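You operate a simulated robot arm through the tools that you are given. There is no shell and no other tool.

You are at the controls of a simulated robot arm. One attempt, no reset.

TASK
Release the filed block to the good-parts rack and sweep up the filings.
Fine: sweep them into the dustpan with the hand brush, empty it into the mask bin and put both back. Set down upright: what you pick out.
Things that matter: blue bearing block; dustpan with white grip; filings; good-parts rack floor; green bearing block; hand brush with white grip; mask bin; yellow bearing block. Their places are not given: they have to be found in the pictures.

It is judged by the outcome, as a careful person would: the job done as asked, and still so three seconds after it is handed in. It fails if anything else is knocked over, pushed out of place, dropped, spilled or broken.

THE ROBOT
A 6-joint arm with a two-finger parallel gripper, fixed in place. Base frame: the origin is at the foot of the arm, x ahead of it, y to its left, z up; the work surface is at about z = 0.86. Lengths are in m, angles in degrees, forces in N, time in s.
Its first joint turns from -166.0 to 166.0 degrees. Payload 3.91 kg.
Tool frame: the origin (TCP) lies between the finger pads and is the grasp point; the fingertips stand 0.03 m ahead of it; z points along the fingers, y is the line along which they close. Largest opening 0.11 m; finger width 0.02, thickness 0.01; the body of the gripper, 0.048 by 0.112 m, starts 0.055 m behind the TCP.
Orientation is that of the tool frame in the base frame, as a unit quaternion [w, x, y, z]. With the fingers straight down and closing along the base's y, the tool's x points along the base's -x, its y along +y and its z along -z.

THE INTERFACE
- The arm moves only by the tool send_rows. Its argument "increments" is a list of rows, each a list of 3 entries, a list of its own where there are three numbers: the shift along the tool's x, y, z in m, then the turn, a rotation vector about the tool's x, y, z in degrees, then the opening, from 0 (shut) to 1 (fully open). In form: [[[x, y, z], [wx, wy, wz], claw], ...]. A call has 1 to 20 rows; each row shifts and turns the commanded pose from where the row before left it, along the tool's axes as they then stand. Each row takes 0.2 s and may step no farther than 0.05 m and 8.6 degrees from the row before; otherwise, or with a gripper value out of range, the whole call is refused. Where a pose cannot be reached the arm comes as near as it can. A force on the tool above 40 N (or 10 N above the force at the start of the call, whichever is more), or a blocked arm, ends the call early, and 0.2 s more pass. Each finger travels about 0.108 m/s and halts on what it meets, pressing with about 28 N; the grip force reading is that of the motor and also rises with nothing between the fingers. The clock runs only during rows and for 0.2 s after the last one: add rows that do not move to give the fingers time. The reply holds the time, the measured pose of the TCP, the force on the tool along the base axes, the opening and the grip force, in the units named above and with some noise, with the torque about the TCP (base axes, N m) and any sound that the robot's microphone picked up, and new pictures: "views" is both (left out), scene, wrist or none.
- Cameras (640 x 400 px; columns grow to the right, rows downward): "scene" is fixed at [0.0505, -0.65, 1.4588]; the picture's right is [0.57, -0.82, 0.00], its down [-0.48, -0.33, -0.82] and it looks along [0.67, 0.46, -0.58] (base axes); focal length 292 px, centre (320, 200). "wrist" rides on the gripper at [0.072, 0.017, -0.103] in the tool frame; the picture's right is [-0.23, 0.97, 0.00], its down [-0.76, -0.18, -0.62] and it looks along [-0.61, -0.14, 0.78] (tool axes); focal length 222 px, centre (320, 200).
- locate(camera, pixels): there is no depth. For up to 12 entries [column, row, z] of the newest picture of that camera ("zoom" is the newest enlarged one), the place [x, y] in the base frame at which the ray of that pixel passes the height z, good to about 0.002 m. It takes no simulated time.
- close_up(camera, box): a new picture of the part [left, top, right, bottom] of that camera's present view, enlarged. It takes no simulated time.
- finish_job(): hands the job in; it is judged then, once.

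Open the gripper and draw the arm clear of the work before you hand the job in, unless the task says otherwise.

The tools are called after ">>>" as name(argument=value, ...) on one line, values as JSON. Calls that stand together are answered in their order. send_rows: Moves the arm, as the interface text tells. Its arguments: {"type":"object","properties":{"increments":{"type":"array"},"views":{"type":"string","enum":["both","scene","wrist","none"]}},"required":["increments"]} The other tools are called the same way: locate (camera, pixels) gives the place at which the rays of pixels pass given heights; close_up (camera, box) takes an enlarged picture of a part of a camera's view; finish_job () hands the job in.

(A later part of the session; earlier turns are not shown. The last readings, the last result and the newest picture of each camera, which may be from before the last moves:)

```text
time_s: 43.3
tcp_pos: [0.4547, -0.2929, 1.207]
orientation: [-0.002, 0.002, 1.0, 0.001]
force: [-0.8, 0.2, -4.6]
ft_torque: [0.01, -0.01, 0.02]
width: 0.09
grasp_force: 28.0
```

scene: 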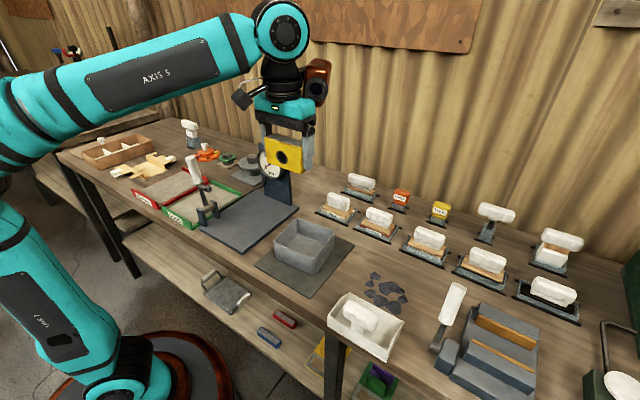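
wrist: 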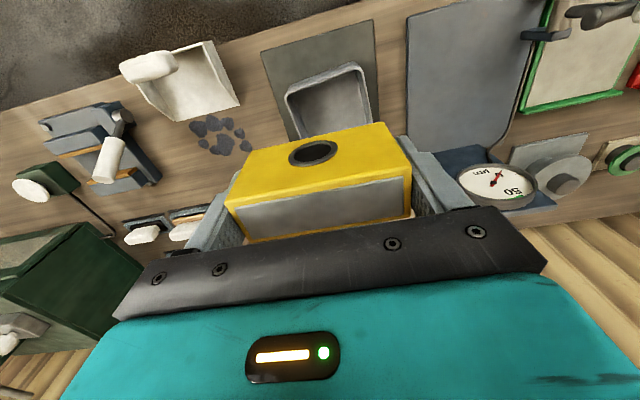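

The block rides securely. I continue left over the gauge at this height to above the good rack.

>>> send_rows(increments=[[[-0.005, 0.045, 0], [0, 0, 0], 0.5], [[-0.005, 0.045, 0], [0, 0, 0], 0.5], [[-0.005, 0.045, 0], [0, 0, 0], 0.5], [[-0.005, 0.045, 0], [0, 0, 0], 0.5], [[-0.005, 0.045, 0], [0, 0, 0], 0.5], [[-0.005, 0.045, 0], [0, 0, 0], 0.5], [[-0.005, 0.045, 0], [0, 0, 0], 0.5], [[-0.005, 0.045, 0], [0, 0, 0], 0.5], [[-0.005, 0.045, 0], [0, 0, 0], 0.5], [[-0.005, 0.045, 0], [0, 0, 0], 0.5], [[0, 0, 0], [0, 0, 0], 0.5]], views="both")

>>> close_up(camera="wrist", box=[140, 0, 460, 200])

>>> close_up(camera="scene", box=[120, 130, 320, 250])

```text
time_s: 45.7
tcp_pos: [0.5043, 0.1547, 1.2052]
orientation: [0.0, 0.002, 1.0, 0.0]
force: [0.3, 0.3, -4.3]
ft_torque: [-0.02, 0.0, -0.03]
width: 0.0898
grasp_force: 27.8
```

scene: 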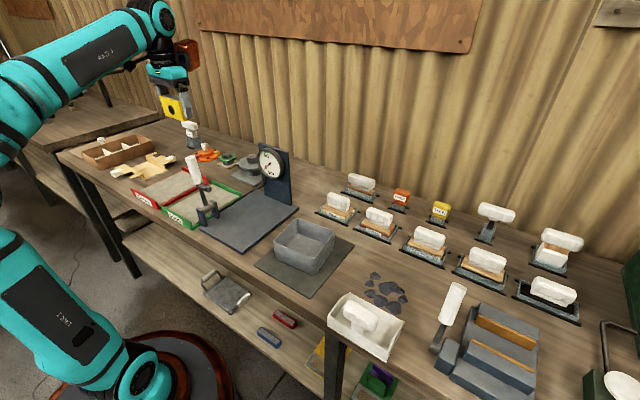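
wrist: 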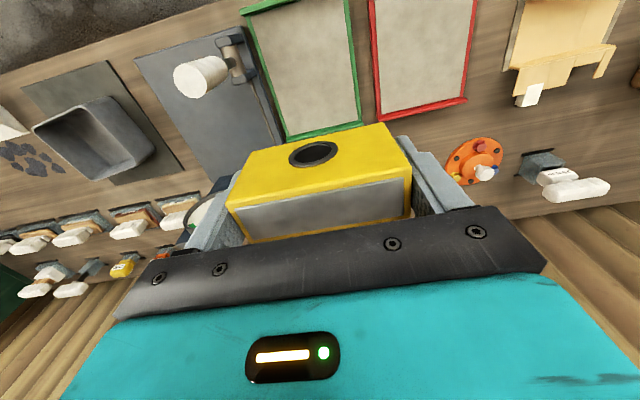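

```text
2.00 times, centred on (300, 100) of wrist
```

zoom: 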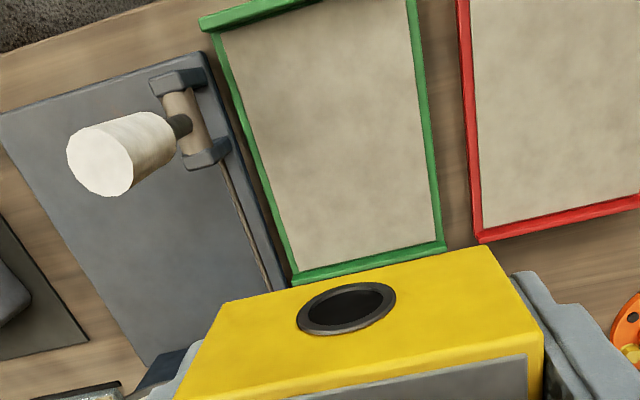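

```text
3.20 times, centred on (220, 190) of scene
```

zoom: 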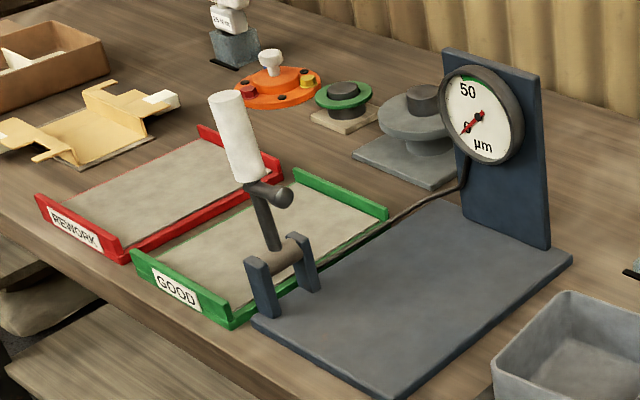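

The whole rack floor shows in the wrist view: inner corners near (250,15), (345,2), (360,120), (289,135). I locate them.

>>> locate(camera="wrist", pixels=[[250, 15, 0.865], [345, 2, 0.865], [360, 120, 0.865], [289, 135, 0.865], [242, 10, 0.88], [364, 121, 0.88], [285, 139, 0.88], [186, 83, 1.08], [231, 60, 0.9]])

```text
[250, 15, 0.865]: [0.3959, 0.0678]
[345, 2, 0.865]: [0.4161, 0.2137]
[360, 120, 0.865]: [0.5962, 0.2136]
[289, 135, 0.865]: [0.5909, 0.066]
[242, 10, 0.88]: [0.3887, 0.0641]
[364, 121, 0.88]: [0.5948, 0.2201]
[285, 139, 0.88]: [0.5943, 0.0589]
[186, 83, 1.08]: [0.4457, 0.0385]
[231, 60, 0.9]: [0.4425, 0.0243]
```

The rack floor spans x 0.405–0.593, y 0.067–0.2135. I lower the block toward (0.515, 0.143), clear of the jig lever.

>>> send_rows(increments=[[[-0.011, -0.012, 0.02], [0, 0, 0], 0.5], [[0, 0, 0.04], [0, 0, 0], 0.5], [[0, 0, 0.04], [0, 0, 0], 0.5], [[0, 0, 0.04], [0, 0, 0], 0.5], [[0, 0, 0.04], [0, 0, 0], 0.5], [[0, 0, 0.04], [0, 0, 0], 0.5], [[0, 0, 0.03], [0, 0, 0], 0.5], [[0, 0, 0.02], [0, 0, 0], 0.5], [[0, 0, 0], [0, 0, 0], 0.5]], views="both")

>>> close_up(camera="scene", box=[120, 110, 320, 250])

```text
time_s: 47.7
tcp_pos: [0.5146, 0.1436, 0.9377]
orientation: [-0.002, 0.002, 1.0, 0.0]
force: [-0.3, 0.0, -4.1]
ft_torque: [0.02, 0.05, -0.01]
width: 0.0899
grasp_force: 28.7
```

scene: 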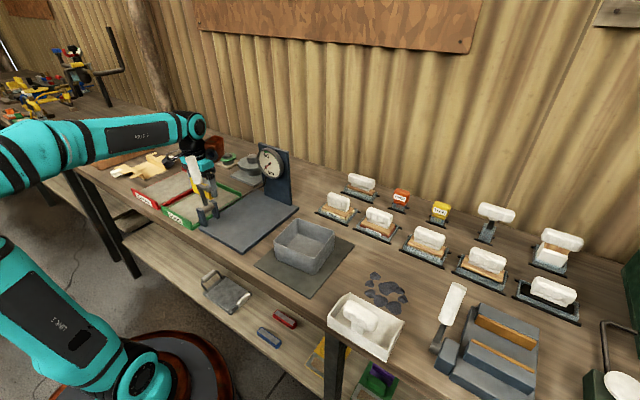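
wrist: 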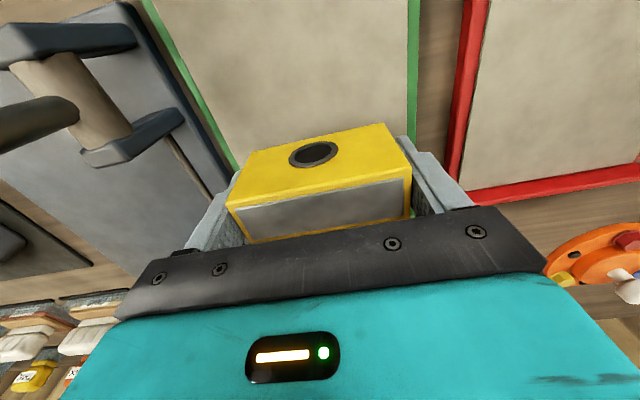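

```text
2.86 times, centred on (220, 180) of scene
```

zoom: 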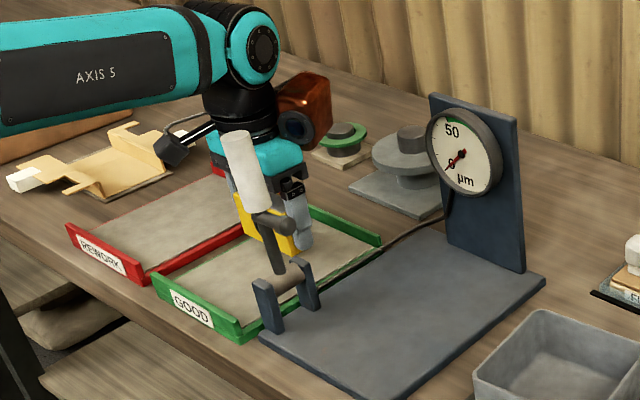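

The block hangs about 0.035 above the rack floor, clear of walls. I lower in fine steps until it touches.

>>> send_rows(increments=[[[0, 0, 0.012], [0, 0, 0], 0.5], [[0, 0, 0.01], [0, 0, 0], 0.5], [[0, 0, 0.006], [0, 0, 0], 0.5], [[0, 0, 0.003], [0, 0, 0], 0.5], [[0, 0, 0], [0, 0, 0], 0.5]], views="none")

```text
time_s: 48.9
tcp_pos: [0.5137, 0.1423, 0.9051]
orientation: [-0.001, 0.003, 1.0, 0.0]
force: [2.0, 0.4, 17.7]
ft_torque: [0.16, -0.07, 0.02]
width: 0.09
grasp_force: 28.6
```

The block has touched the rack floor (+18 N at TCP z 0.905). I ease up a hair and open the fingers.

>>> send_rows(increments=[[[0, 0, -0.001], [0, 0, 0], 0.5], [[0, 0, 0], [0, 0, 0], 0.9], [[0, 0, 0], [0, 0, 0], 0.94], [[0, 0, 0], [0, 0, 0], 0.94]], views="wrist")

```text
time_s: 49.9
tcp_pos: [0.5138, 0.143, 0.9061]
orientation: [0.0, 0.002, 1.0, 0.0]
force: [-0.3, 0.2, -0.8]
ft_torque: [-0.02, 0.02, 0.01]
width: 0.1033
grasp_force: 0.1
```

wrist: 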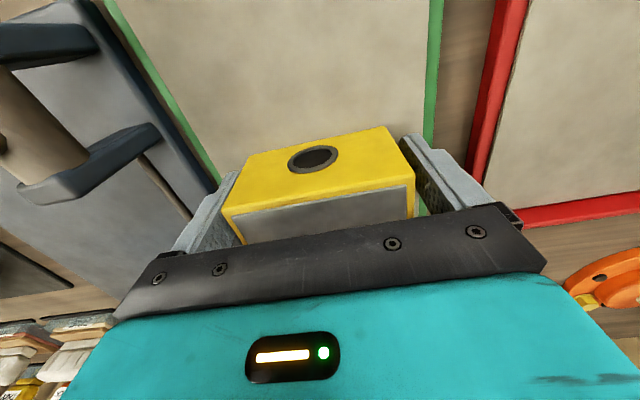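

The block stands upright on the rack floor with the fingers clear. I rise straight up.

>>> send_rows(increments=[[[0, 0, -0.02], [0, 0, 0], 0.94], [[0, 0, -0.04], [0, 0, 0], 0.94], [[0, 0, -0.045], [0, 0, 0], 0.94], [[0, 0, -0.045], [0, 0, 0], 0.94], [[0, 0, -0.045], [0, 0, 0], 0.94], [[0, 0, -0.045], [0, 0, 0], 0.94], [[0, 0, -0.045], [0, 0, 0], 0.94], [[0, 0, 0], [0, 0, 0], 0.94]], views="both")

>>> close_up(camera="scene", box=[120, 130, 320, 250])

```text
time_s: 51.7
tcp_pos: [0.5148, 0.1428, 1.1906]
orientation: [0.0, 0.001, 1.0, 0.0]
force: [0.6, 0.2, 0.4]
ft_torque: [0.03, 0.01, -0.04]
width: 0.1033
grasp_force: 0.0
```

scene: 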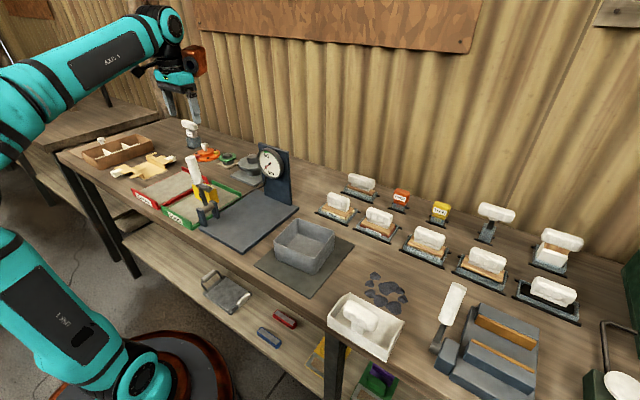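
wrist: 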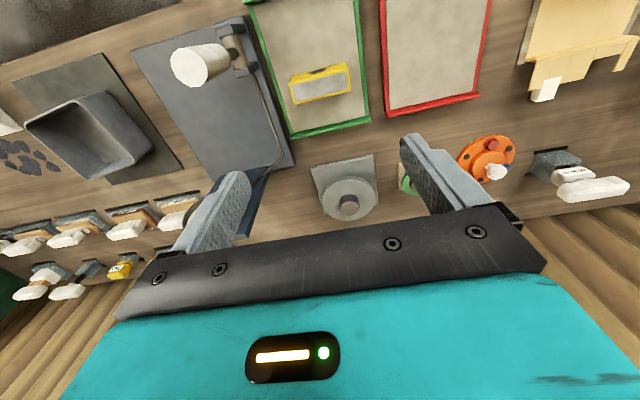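

```text
3.20 times, centred on (220, 190) of scene
```

zoom: 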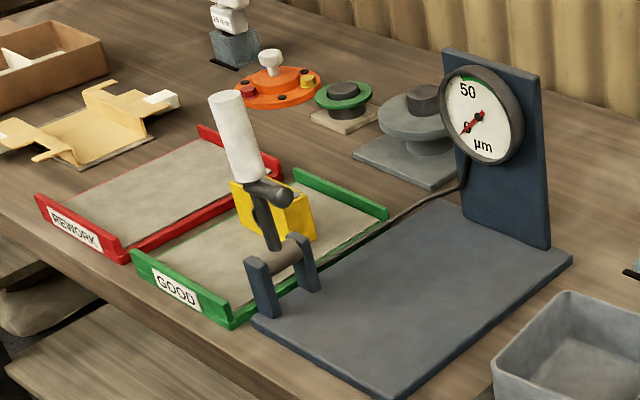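

The yellow block stands upright in the good rack. With the arm out of the way, I take strong close-ups of the three brushes from the fixed camera to choose the hand brush.

>>> close_up(camera="scene", box=[455, 262, 505, 294])

>>> close_up(camera="scene", box=[400, 238, 450, 270])

>>> close_up(camera="scene", box=[340, 176, 385, 205])

>>> close_up(camera="scene", box=[510, 270, 585, 330])

>>> close_up(camera="scene", box=[470, 195, 590, 280])

>>> close_up(camera="scene", box=[340, 260, 420, 320])

```text
12.50 times, centred on (480, 278) of scene
```

zoom: 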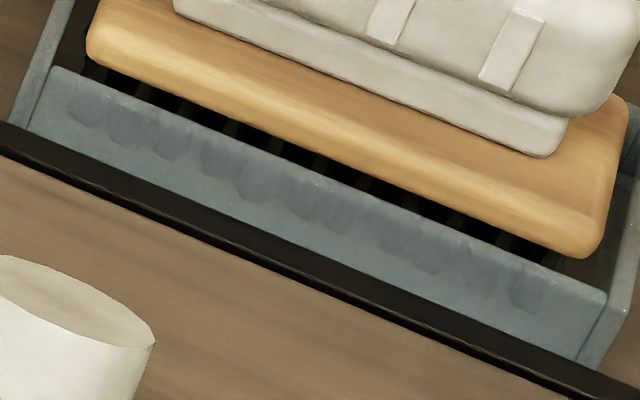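

```text
12.50 times, centred on (425, 254) of scene
```

zoom: 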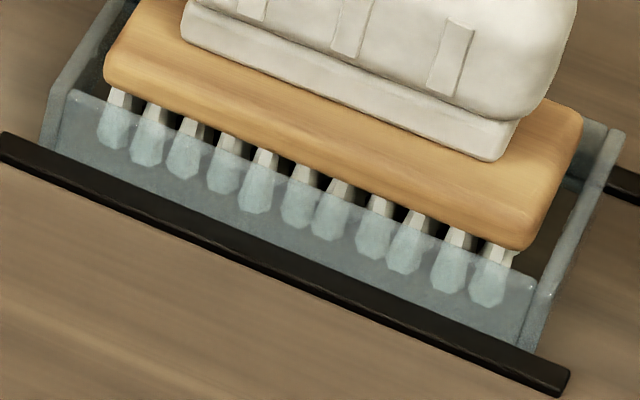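

```text
13.79 times, centred on (362, 190) of scene
```

zoom: 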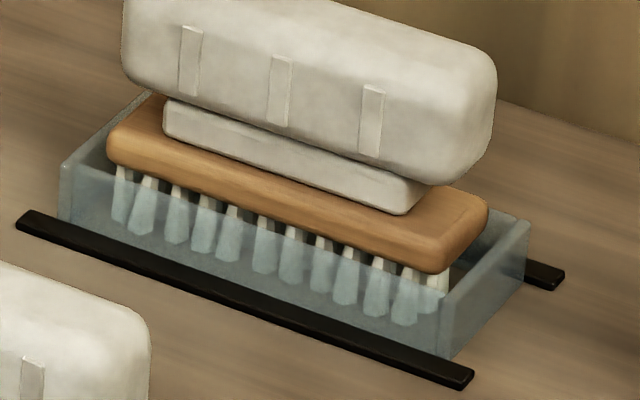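

```text
6.67 times, centred on (548, 300) of scene
```

zoom: 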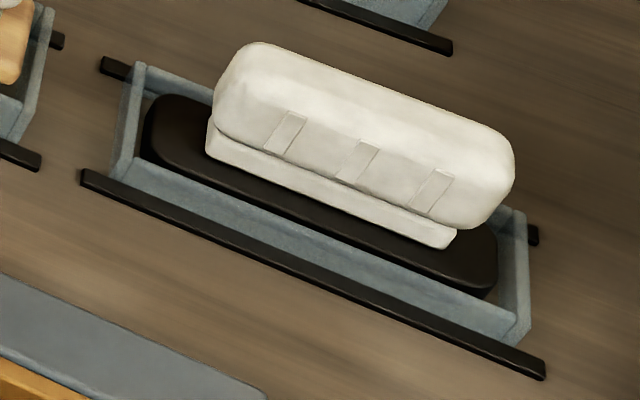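

```text
4.71 times, centred on (530, 238) of scene
```

zoom: 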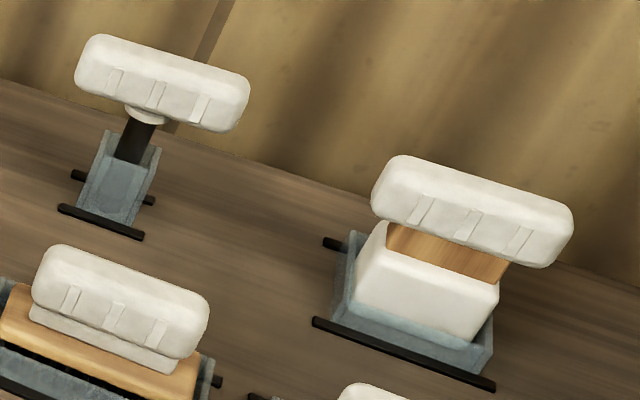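

```text
6.67 times, centred on (380, 290) of scene
```

zoom: 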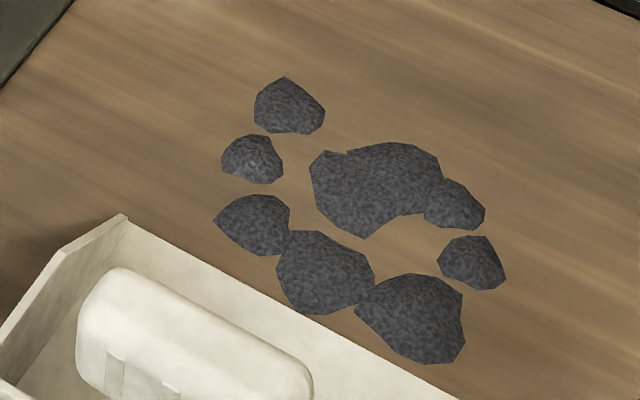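

The dark-bristled brush at (480,270) remains my choice; the others are pale scrubbing types. I measure its cradle and grip positions.

>>> locate(camera="scene", pixels=[[454.4, 272.8, 0.863], [502.4, 294, 0.863], [458.9, 257.3, 0.863], [507.7, 276.5, 0.863], [466, 261, 0.92], [498, 276, 0.92], [487, 261, 0.93], [487, 261, 0.95], [466, 248, 0.95], [507, 262, 0.95]])

```text
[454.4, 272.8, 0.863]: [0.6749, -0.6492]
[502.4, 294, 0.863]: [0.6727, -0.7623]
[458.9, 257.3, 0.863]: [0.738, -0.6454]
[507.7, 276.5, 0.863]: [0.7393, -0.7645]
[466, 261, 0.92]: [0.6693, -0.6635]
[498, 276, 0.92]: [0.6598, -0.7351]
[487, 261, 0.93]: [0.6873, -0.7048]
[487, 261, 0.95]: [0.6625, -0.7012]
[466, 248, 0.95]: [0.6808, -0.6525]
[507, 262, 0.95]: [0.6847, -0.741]
```

The dark brush's cradle centres at about (0.706,-0.705), right at the edge of reach, so I check the sizes and positions of the two pale brushes too.

>>> locate(camera="scene", pixels=[[407.8, 244, 0.9], [441.4, 257.6, 0.9], [445.8, 248.4, 0.9], [346.8, 186.4, 0.9], [370.5, 194.7, 0.9], [374, 190.4, 0.9], [461, 264, 0.9], [500, 282, 0.9], [504.5, 272, 0.9]])

>>> locate(camera="scene", pixels=[[399.4, 249, 0.863], [443.8, 268.5, 0.863], [449.5, 254.2, 0.863], [342.1, 191.2, 0.863], [371.4, 203.3, 0.863], [377.6, 195.5, 0.863]])

```text
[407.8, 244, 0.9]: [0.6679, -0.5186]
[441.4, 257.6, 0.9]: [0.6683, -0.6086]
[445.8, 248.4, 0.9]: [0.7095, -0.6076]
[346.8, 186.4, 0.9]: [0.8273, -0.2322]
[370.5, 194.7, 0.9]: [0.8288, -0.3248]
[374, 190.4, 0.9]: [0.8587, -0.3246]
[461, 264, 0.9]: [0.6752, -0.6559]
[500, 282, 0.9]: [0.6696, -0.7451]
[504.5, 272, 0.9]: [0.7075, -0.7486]
```

```text
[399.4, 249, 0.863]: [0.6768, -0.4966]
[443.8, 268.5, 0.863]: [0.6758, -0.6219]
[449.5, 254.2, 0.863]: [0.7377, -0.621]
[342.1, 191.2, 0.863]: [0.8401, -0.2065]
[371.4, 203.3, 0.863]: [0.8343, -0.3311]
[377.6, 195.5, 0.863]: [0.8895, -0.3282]
```

I take the closest possible views of the exposed bristles on each brush to compare material and colour.

>>> close_up(camera="scene", box=[405, 243, 425, 256])

>>> close_up(camera="scene", box=[345, 184, 365, 197])

>>> close_up(camera="scene", box=[460, 264, 480, 277])

>>> close_up(camera="wrist", box=[0, 190, 200, 310])

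```text
16.00 times, centred on (415, 250) of scene
```

zoom: 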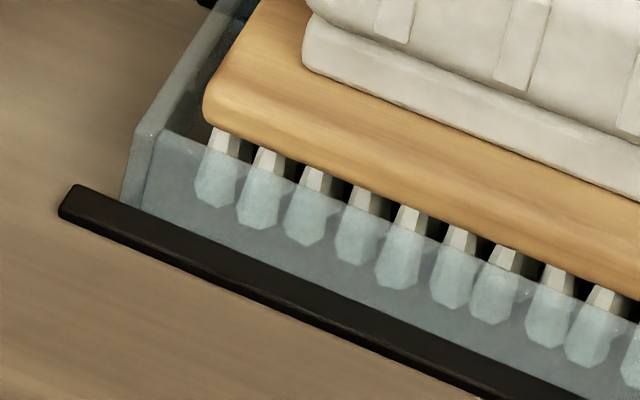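

```text
16.00 times, centred on (355, 190) of scene
```

zoom: 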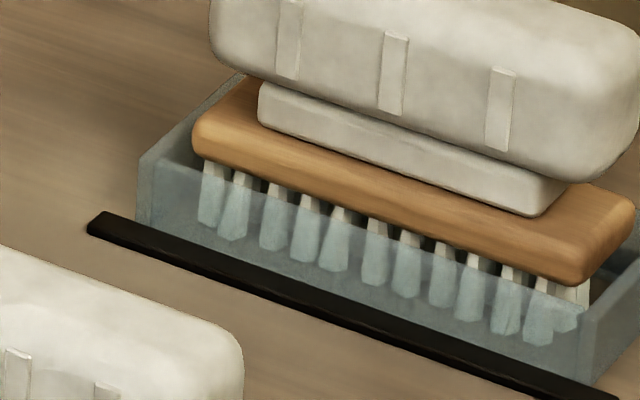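

```text
16.00 times, centred on (470, 270) of scene
```

zoom: 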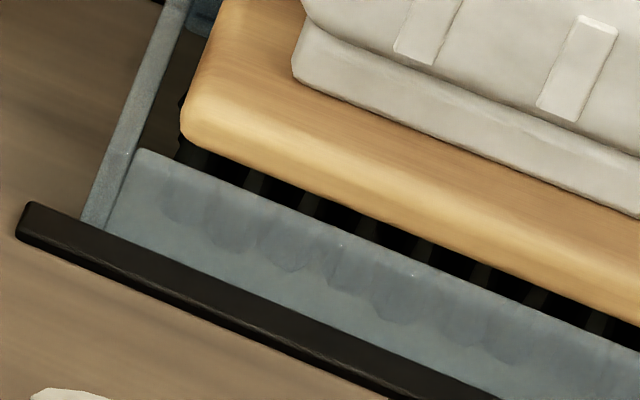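

```text
3.20 times, centred on (100, 250) of wrist
```

zoom: 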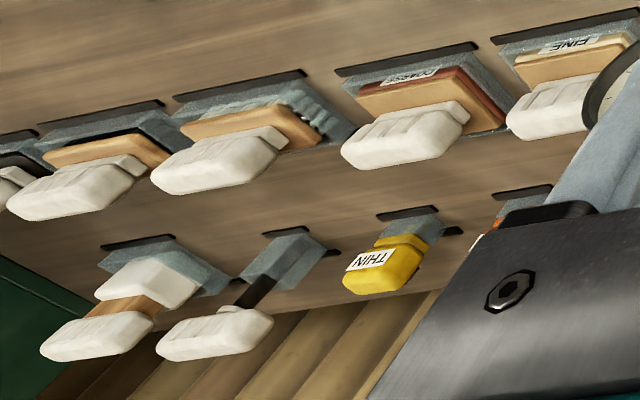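

Tools seem to come in pairs (FINE/COARSE, THICK/THIN, the light/dark wide brushes), leaving the narrow long-bristled brush at (360,188) on its own. I compare grip lengths of the brushes with that of the dustpan.

>>> locate(camera="scene", pixels=[[347.5, 179.1, 0.95], [374.8, 184.9, 0.95], [414, 232.9, 0.94], [444.7, 243.2, 0.94], [468.9, 254.2, 0.94], [506.3, 266.6, 0.94], [343.6, 306.5, 0.92], [379, 324, 0.92]])

>>> close_up(camera="scene", box=[320, 285, 410, 365])

>>> close_up(camera="scene", box=[335, 165, 395, 210])

```text
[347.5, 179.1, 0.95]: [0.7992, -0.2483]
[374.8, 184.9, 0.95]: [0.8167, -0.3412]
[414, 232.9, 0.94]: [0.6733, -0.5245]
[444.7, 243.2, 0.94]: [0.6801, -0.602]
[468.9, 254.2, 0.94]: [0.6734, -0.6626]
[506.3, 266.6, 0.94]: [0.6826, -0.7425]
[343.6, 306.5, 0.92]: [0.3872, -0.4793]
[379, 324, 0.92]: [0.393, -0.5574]
```

```text
5.00 times, centred on (365, 325) of scene
```

zoom: 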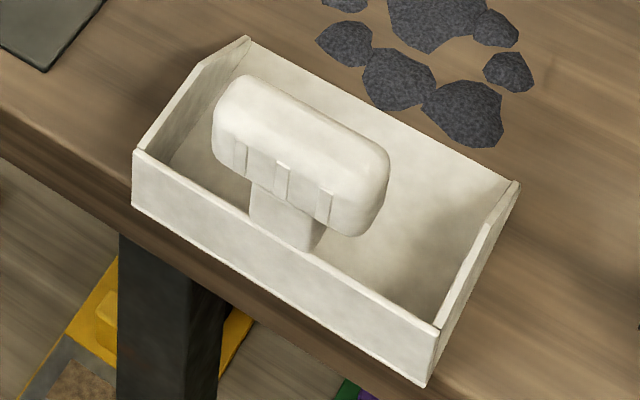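

```text
8.89 times, centred on (365, 188) of scene
```

zoom: 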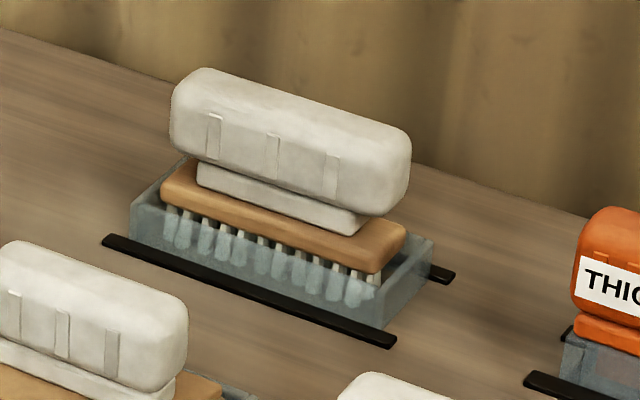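

C's grip (0.094) is longer than those of the two wide brushes and the dustpan (0.078–0.080). I check the grip lengths of the remaining tools for comparison.

>>> close_up(camera="scene", box=[305, 180, 405, 250])

>>> locate(camera="scene", pixels=[[478, 211.5, 0.96], [514.7, 216.8, 0.96], [541, 238, 0.97], [583.5, 244.4, 0.97], [532, 284, 0.92], [576, 296, 0.92], [326.5, 200, 0.93], [351.5, 209, 0.93]])

```text
5.71 times, centred on (355, 215) of scene
```

zoom: 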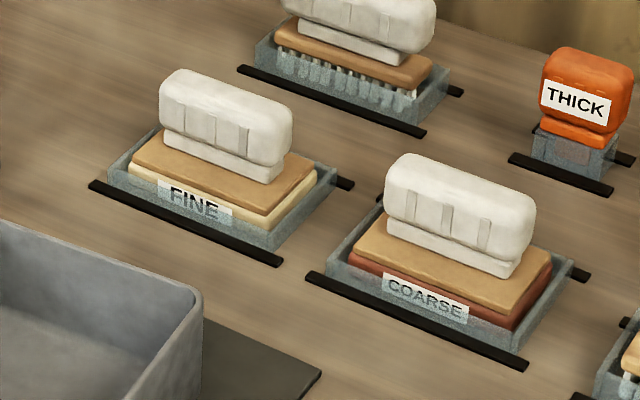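

```text
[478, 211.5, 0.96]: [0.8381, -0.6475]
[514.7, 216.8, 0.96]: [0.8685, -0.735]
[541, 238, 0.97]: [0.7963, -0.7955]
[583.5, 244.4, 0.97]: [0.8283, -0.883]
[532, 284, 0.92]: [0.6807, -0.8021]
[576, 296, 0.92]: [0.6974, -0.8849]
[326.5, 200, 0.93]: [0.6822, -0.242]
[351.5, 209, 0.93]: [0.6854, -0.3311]
```

I choose the narrow long-bristled brush at (360,188), which stands within reach. I move over toward it at safe height and turn the hand a quarter turn, since its grip runs along y.

>>> send_rows(increments=[[[-0.028, -0.04, 0], [0, 0, 0], 0.94], [[-0.028, -0.04, 0], [0, 0, 0], 0.94], [[-0.028, -0.04, 0], [0, 0, 0], 0.94], [[-0.028, -0.04, 0], [0, 0, 0], 0.94], [[-0.028, -0.04, 0], [0, 0, 0], 0.94], [[-0.028, -0.04, 0], [0, 0, 0], 0.94], [[-0.028, -0.04, 0], [0, 0, 0], 0.94], [[-0.028, -0.03, 0.02], [0, 0, 0], 0.94], [[0, 0, 0], [0, 0, 8.2], 0.94], [[0, 0, 0], [0, 0, 8.2], 0.94], [[0, 0, 0], [0, 0, 8.2], 0.94], [[0, 0, 0], [0, 0, 8.2], 0.94], [[0, 0, 0], [0, 0, 8.2], 0.94], [[0, 0, 0], [0, 0, 8.2], 0.94], [[0, 0, 0], [0, 0, 8.2], 0.94], [[0, 0, 0], [0, 0, 8.2], 0.94], [[0, 0, 0], [0, 0, 8.2], 0.94], [[0, 0, 0], [0, 0, 8.2], 0.94], [[0, 0, 0], [0, 0, 8], 0.94]], views="both")

```text
time_s: 55.7
tcp_pos: [0.7382, -0.1678, 1.1709]
orientation: [-0.001, 0.709, 0.705, -0.001]
force: [0.1, 1.1, 0.5]
ft_torque: [-0.02, -0.04, 0.0]
width: 0.1034
grasp_force: 0.1
```

scene: 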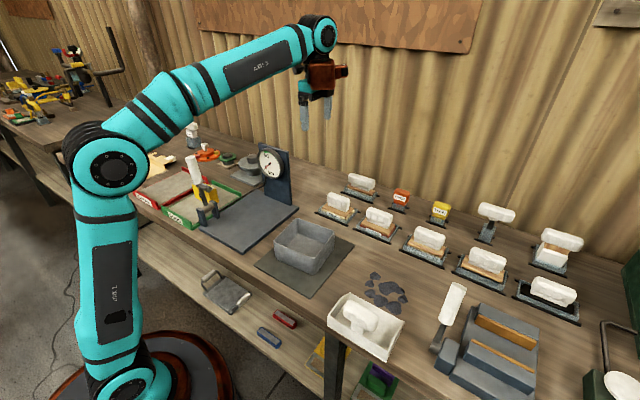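
wrist: 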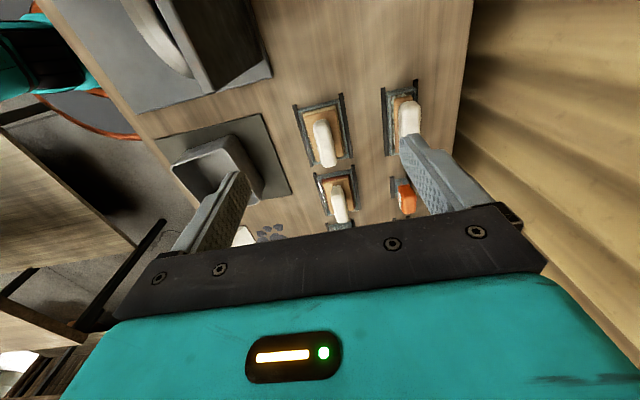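

The quarter turn is done; the brush shows at wrist (405,115). I enlarge it and measure the grip with both cameras.

>>> close_up(camera="wrist", box=[340, 60, 460, 170])

>>> close_up(camera="scene", box=[335, 165, 395, 210])

```text
3.64 times, centred on (400, 115) of wrist
```

zoom: 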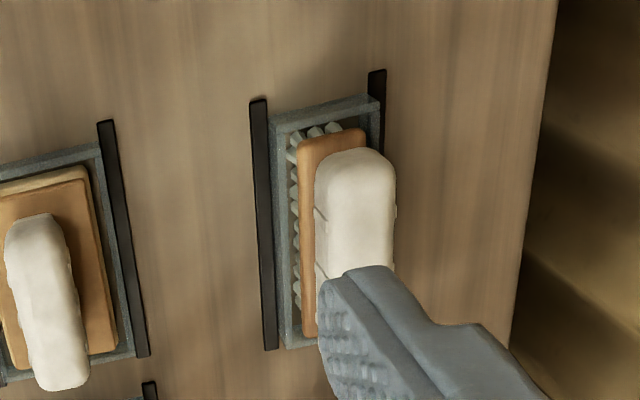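

```text
8.89 times, centred on (365, 188) of scene
```

zoom: 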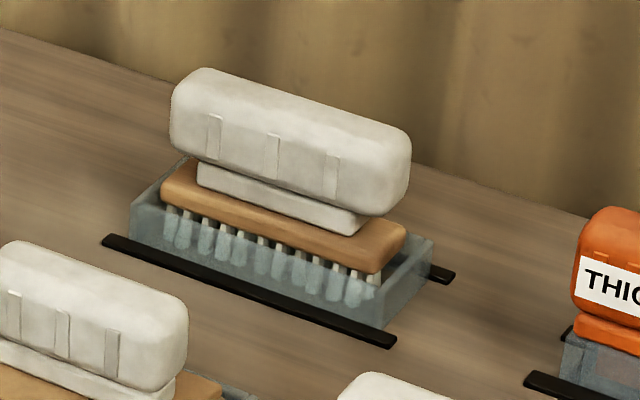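

I move closer above it to refine the measurement.

>>> send_rows(increments=[[[-0.02, 0.025, 0.02], [0, 0, 0], 1], [[-0.02, 0.025, 0.025], [0, 0, 0], 1], [[-0.02, 0.025, 0.025], [0, 0, 0], 1], [[0, 0, 0], [0, 0, 0], 1]], views="both")

>>> close_up(camera="wrist", box=[240, 20, 460, 180])

```text
time_s: 56.7
tcp_pos: [0.8108, -0.2296, 1.101]
orientation: [-0.001, 0.708, 0.706, 0.0]
force: [0.0, -0.2, 0.2]
ft_torque: [-0.01, 0.01, -0.01]
width: 0.1098
grasp_force: 0.2
```

scene: 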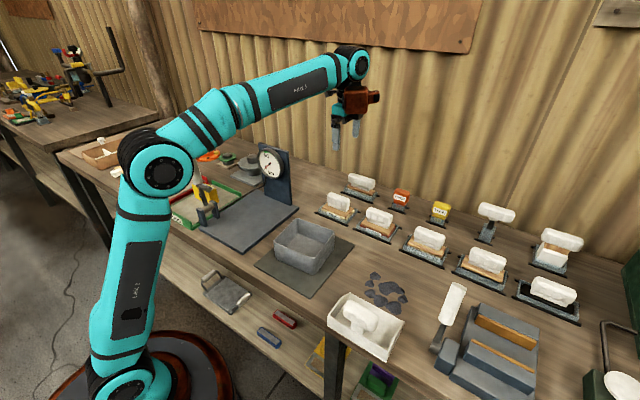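
wrist: 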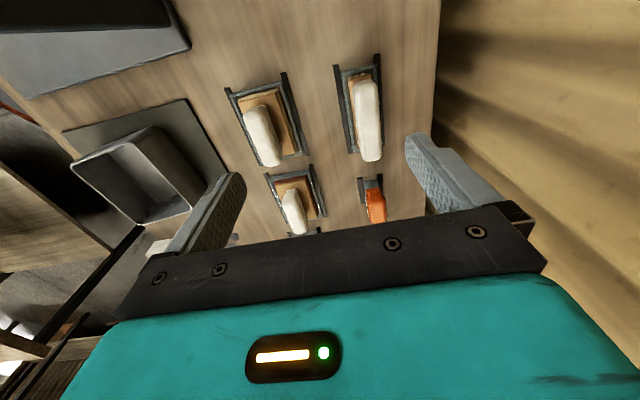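

```text
2.50 times, centred on (350, 100) of wrist
```

zoom: 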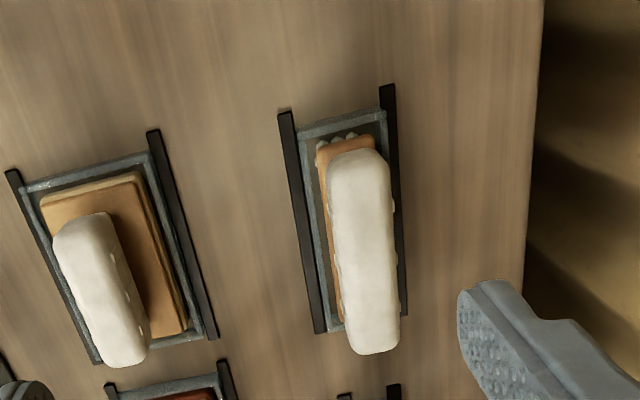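

I triangulate both ends of the grip: scene (347.9,178.4)/(375.3,182.4) with wrist (365.2,79.2)/(370.8,162).

>>> locate(camera="scene", pixels=[[347.9, 178.4, 0.93], [347.9, 178.4, 0.95], [347.9, 178.4, 0.97], [375.3, 182.4, 0.93], [375.3, 182.4, 0.95], [375.3, 182.4, 0.97]])

>>> locate(camera="wrist", pixels=[[365.2, 79.2, 0.93], [365.2, 79.2, 0.95], [365.2, 79.2, 0.97], [370.8, 162, 0.93], [370.8, 162, 0.95], [370.8, 162, 0.97], [356, 120, 0.95], [380.8, 120, 0.95], [336, 66, 0.863], [377, 55, 0.863], [351, 152, 0.863], [383, 147, 0.863]])

```text
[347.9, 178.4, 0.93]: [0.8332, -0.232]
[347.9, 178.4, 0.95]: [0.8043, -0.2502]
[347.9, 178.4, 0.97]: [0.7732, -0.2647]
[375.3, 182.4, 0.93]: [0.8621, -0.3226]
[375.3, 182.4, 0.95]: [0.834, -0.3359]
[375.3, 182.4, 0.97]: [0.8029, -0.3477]
```

```text
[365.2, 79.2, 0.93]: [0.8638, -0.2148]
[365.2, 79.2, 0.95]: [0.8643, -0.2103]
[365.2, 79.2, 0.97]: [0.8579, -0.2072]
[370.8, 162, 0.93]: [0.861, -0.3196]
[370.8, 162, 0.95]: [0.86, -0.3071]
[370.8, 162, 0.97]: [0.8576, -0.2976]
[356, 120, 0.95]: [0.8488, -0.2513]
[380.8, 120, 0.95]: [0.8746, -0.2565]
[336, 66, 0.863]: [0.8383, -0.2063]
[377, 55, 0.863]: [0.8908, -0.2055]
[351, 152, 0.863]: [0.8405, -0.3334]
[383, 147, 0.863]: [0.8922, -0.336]
```

The grip bar spans x 0.849–0.875, y -0.321 to -0.218. Next I find the height of the wooden back so the fingertips stay above it.

>>> locate(camera="scene", pixels=[[347.3, 186.3, 0.88], [347.3, 186.3, 0.89], [347.3, 186.3, 0.9], [347.3, 186.3, 0.91]])

>>> locate(camera="wrist", pixels=[[349.2, 79.2, 0.88], [349.2, 79.2, 0.89], [349.2, 79.2, 0.9], [349.2, 79.2, 0.91]])

>>> close_up(camera="wrist", box=[320, 40, 410, 180])

```text
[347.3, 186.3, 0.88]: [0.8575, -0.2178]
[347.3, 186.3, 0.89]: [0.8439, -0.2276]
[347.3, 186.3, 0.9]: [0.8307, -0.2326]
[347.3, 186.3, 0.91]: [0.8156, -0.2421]
```

```text
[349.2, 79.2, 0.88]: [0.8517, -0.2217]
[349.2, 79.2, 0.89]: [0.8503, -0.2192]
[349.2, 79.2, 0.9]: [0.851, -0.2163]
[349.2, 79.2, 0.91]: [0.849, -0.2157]
```

```text
2.86 times, centred on (365, 110) of wrist
```

zoom: 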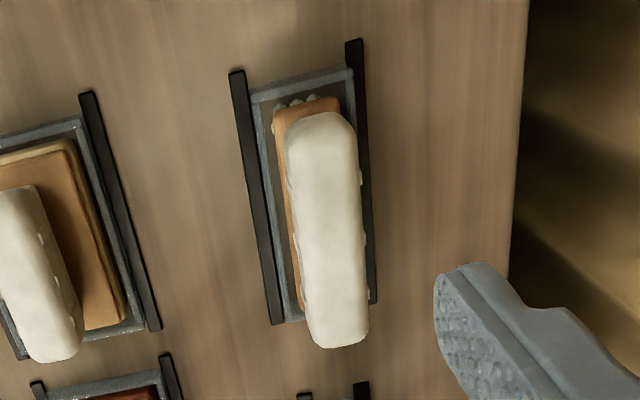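

The wooden back's top is near z 0.89, so a grasp at TCP z≈0.928 keeps the fingertips above it. I descend to just above the grip bar and check alignment.

>>> send_rows(increments=[[[-0.0133, 0.017, 0.034], [0, 0, 0], 1], [[-0.0133, 0.017, 0.034], [0, 0, 0], 1], [[-0.0133, 0.017, 0.034], [0, 0, 0], 1], [[0, 0, 0], [0, 0, 0], 1]], views="both")

>>> close_up(camera="wrist", box=[220, 40, 480, 220])

>>> close_up(camera="scene", box=[310, 130, 430, 220])

```text
time_s: 57.7
tcp_pos: [0.8655, -0.2696, 0.9987]
orientation: [-0.001, 0.709, 0.705, -0.001]
force: [-0.2, 0.8, 0.6]
ft_torque: [0.02, 0.02, 0.01]
width: 0.1099
grasp_force: 0.1
```

scene: 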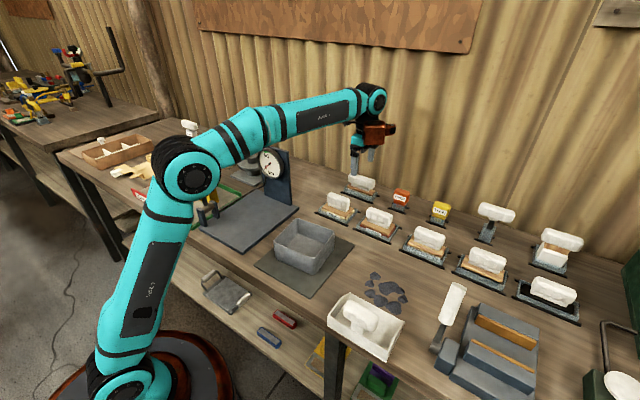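
wrist: 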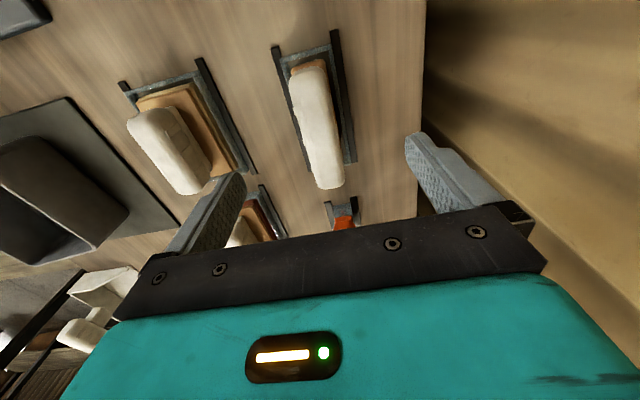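

```text
2.22 times, centred on (350, 130) of wrist
```

zoom: 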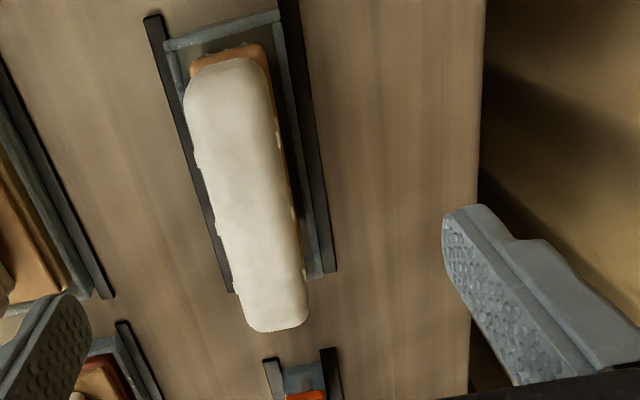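

```text
4.44 times, centred on (370, 175) of scene
```

zoom: 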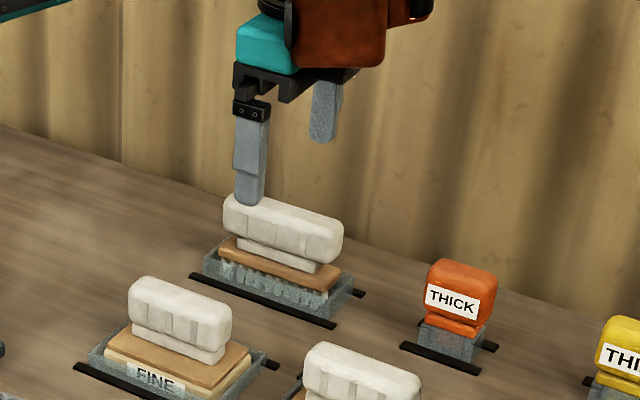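

The fingers are above the bar. I check the bar's x-extent from this nearer view.

>>> locate(camera="wrist", pixels=[[295, 127.7, 0.935], [334, 127.7, 0.93], [308.6, 66, 0.935], [331, 189.5, 0.935], [331, 189.5, 0.93], [286, 56, 0.863], [349, 170, 0.863]])

```text
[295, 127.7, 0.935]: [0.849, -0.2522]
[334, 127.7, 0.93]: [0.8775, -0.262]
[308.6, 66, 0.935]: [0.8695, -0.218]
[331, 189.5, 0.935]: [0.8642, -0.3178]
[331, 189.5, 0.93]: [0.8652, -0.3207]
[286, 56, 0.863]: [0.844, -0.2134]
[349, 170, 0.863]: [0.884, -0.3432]
```

The bar's centre is at x≈0.864, y≈-0.269, matching the hand. I lower to z≈0.928 and close.

>>> send_rows(increments=[[[0, -0.001, 0.03], [0, 0, 0], 1], [[0, 0, 0.02], [0, 0, 0], 1], [[0, 0, 0.012], [0, 0, 0], 1], [[0, 0, 0.007], [0, 0, 0], 1], [[0, 0, 0], [0, 0, 0], 1]], views="both")

>>> close_up(camera="scene", box=[310, 140, 420, 220])

```text
time_s: 58.9
tcp_pos: [0.8614, -0.27, 0.9279]
orientation: [-0.001, 0.708, 0.706, 0.0]
force: [0.2, 0.2, 0.4]
ft_torque: [-0.01, -0.02, 0.04]
width: 0.1099
grasp_force: 0.1
```

scene: 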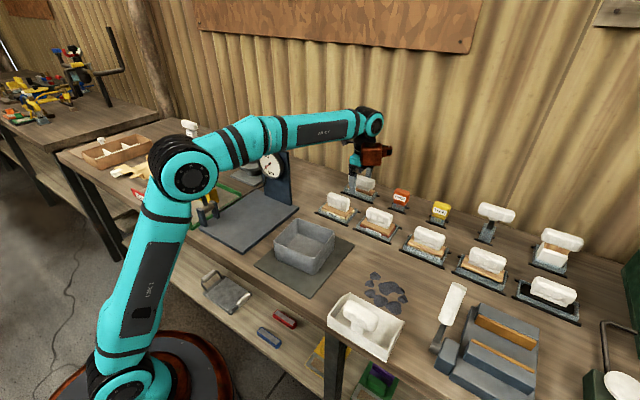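
wrist: 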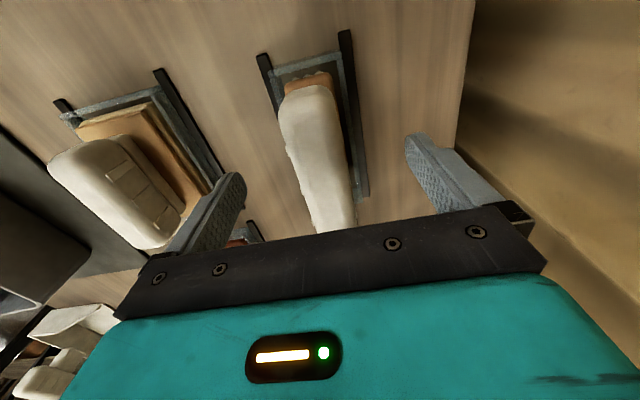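

```text
5.00 times, centred on (365, 180) of scene
```

zoom: 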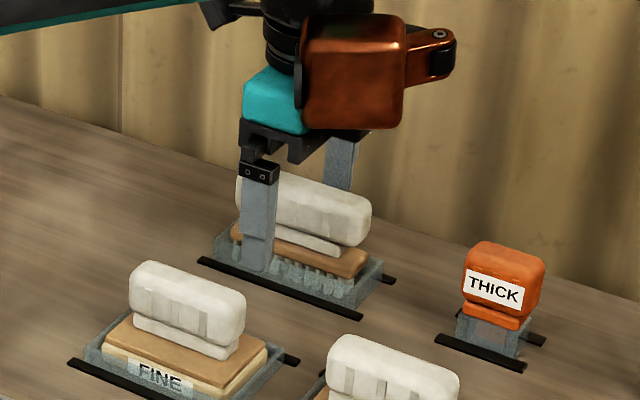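

The fingers straddle the bar. I close the gripper and read.

>>> send_rows(increments=[[[0, 0.002, 0], [0, 0, 0], 0.6], [[0, 0, 0], [0, 0, 0], 0.1], [[0, 0, 0], [0, 0, 0], 0.1], [[0, 0, 0], [0, 0, 0], 0.1]], views="wrist")

```text
time_s: 59.9
tcp_pos: [0.864, -0.27, 0.9297]
orientation: [-0.001, 0.709, 0.706, -0.001]
force: [2.9, 0.5, 2.6]
ft_torque: [-0.03, -0.16, 0.03]
width: 0.0276
grasp_force: 27.9
```

wrist: 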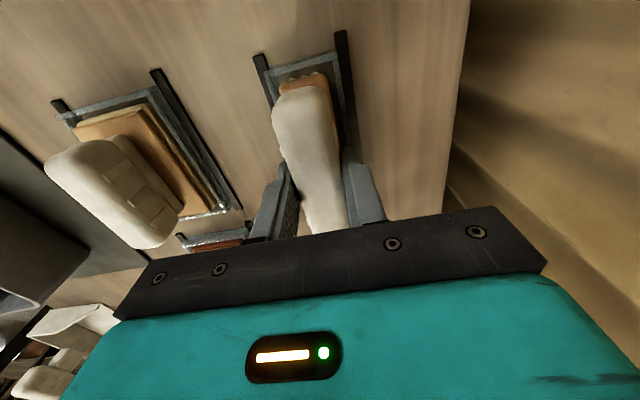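

The grip is held at width 0.0276 (TCP 0.864,-0.270,0.929, to be remembered for returning). I lift straight up slowly.

>>> send_rows(increments=[[[0, 0, -0.01], [0, 0, 0], 0.1], [[0, 0, -0.015], [0, 0, 0], 0.1], [[0, 0, -0.02], [0, 0, 0], 0.1], [[0, 0, -0.03], [0, 0, 0], 0.1], [[0, 0, 0], [0, 0, 0], 0.1]], views="both")

>>> close_up(camera="scene", box=[310, 130, 420, 210])

```text
time_s: 61.1
tcp_pos: [0.8641, -0.2693, 1.007]
orientation: [-0.001, 0.709, 0.706, 0.0]
force: [-0.4, -0.9, -1.7]
ft_torque: [0.01, -0.02, 0.01]
width: 0.0275
grasp_force: 27.8
```

scene: 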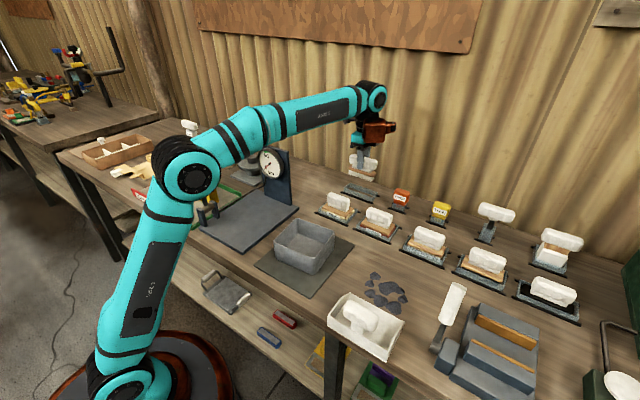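
wrist: 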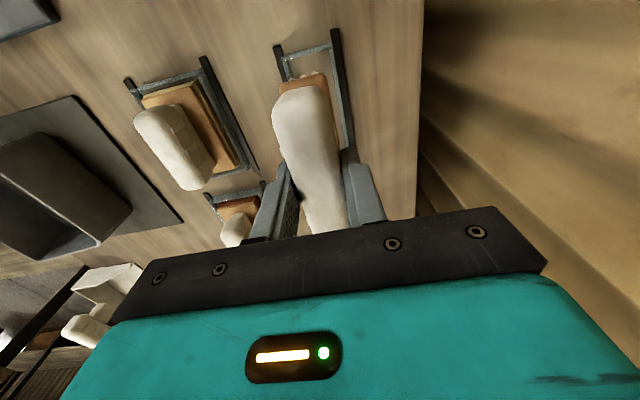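

```text
5.00 times, centred on (365, 170) of scene
```

zoom: 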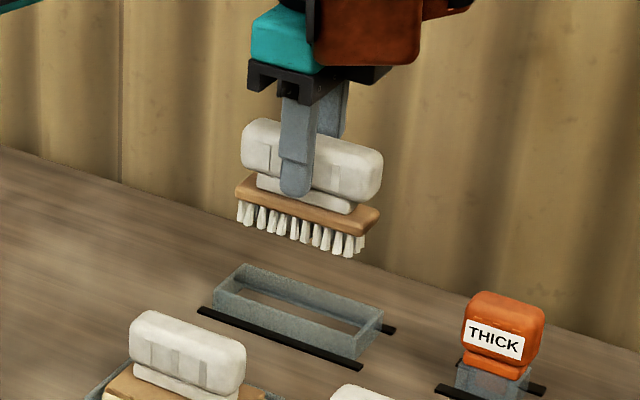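

The brush came out cleanly and the cradle stayed put. I look at it closely.

>>> close_up(camera="scene", box=[340, 148, 390, 185])

>>> close_up(camera="scene", box=[350, 260, 420, 312])

```text
10.81 times, centred on (365, 166) of scene
```

zoom: 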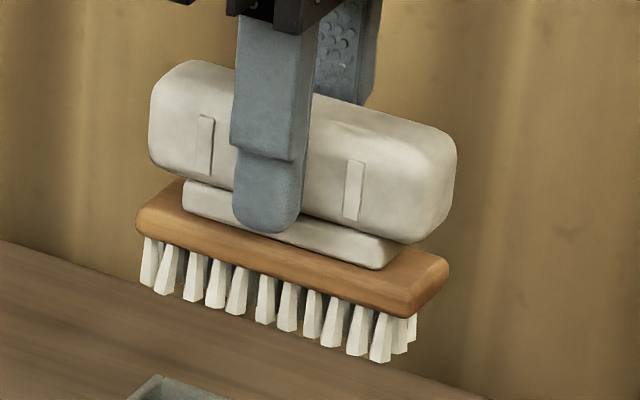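

```text
7.69 times, centred on (385, 286) of scene
```

zoom: 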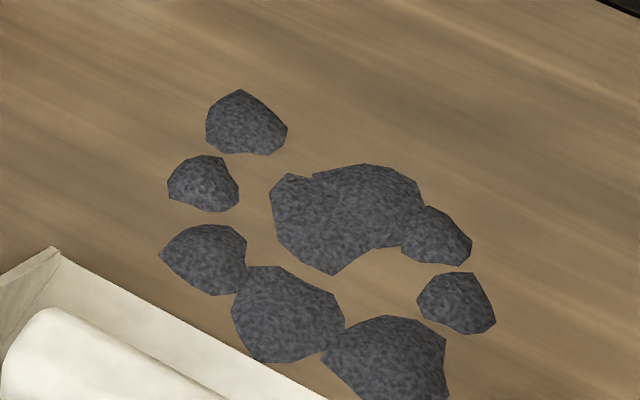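

I carry the brush over the front row at a safe height to the far side of the filings, near (0.60,-0.52).

>>> send_rows(increments=[[[0, 0, -0.03], [0, 0, 0], 0.1], [[0, 0, -0.02], [0, 0, 0], 0.1], [[-0.031, -0.033, 0], [0, 0, 0], 0.1], [[-0.031, -0.033, 0], [0, 0, 0], 0.1], [[-0.031, -0.033, 0], [0, 0, 0], 0.1], [[-0.031, -0.033, 0], [0, 0, 0], 0.1], [[-0.031, -0.033, 0], [0, 0, 0], 0.1], [[-0.031, -0.033, 0], [0, 0, 0], 0.1], [[-0.031, -0.033, 0], [0, 0, 0], 0.1], [[-0.031, -0.033, 0], [0, 0, 0], 0.1], [[0, 0, 0], [0, 0, 0], 0.1]], views="both")

```text
time_s: 63.5
tcp_pos: [0.5979, -0.5178, 1.0561]
orientation: [0.0, 0.708, 0.706, 0.0]
force: [-0.2, 0.3, -1.4]
ft_torque: [0.02, 0.03, -0.03]
width: 0.0277
grasp_force: 28.3
```

scene: 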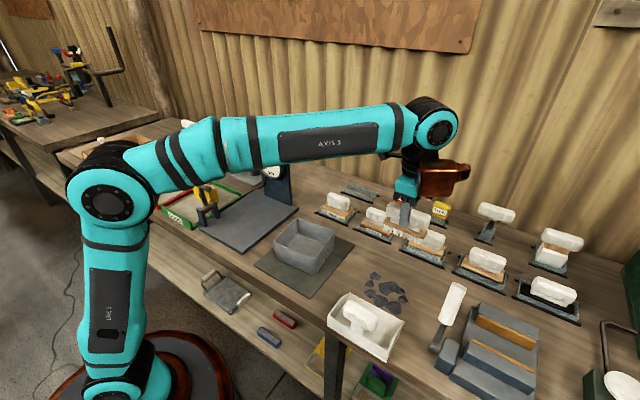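
wrist: 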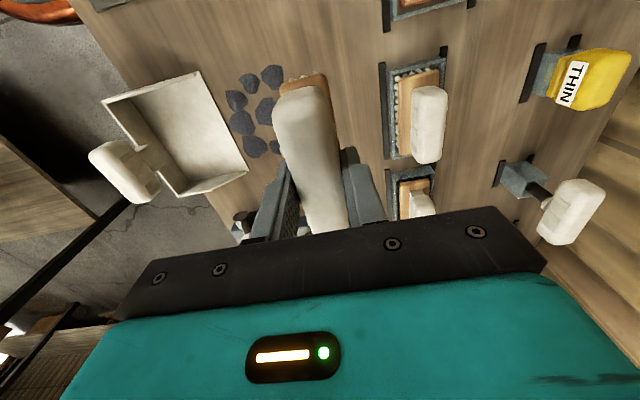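

The wrist view shows the filings at (240–280, 70–160) beside the brush and the pan open toward them. I measure the extents of the filings and the pan lip.

>>> close_up(camera="wrist", box=[90, 40, 350, 220])

>>> close_up(camera="scene", box=[320, 255, 430, 365])

```text
2.22 times, centred on (220, 130) of wrist
```

zoom: 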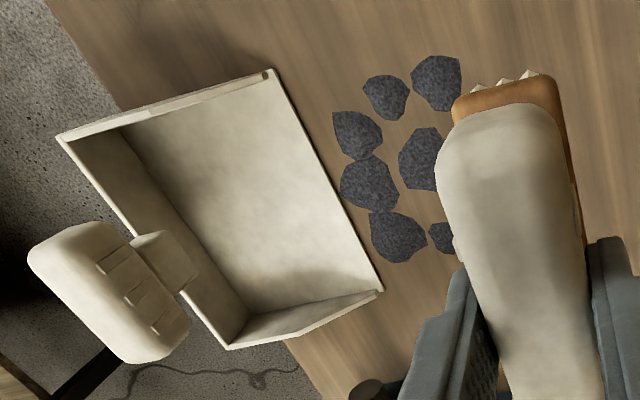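

```text
3.64 times, centred on (375, 310) of scene
```

zoom: 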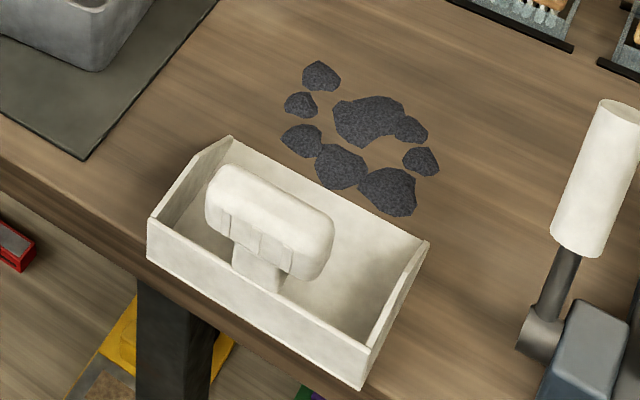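

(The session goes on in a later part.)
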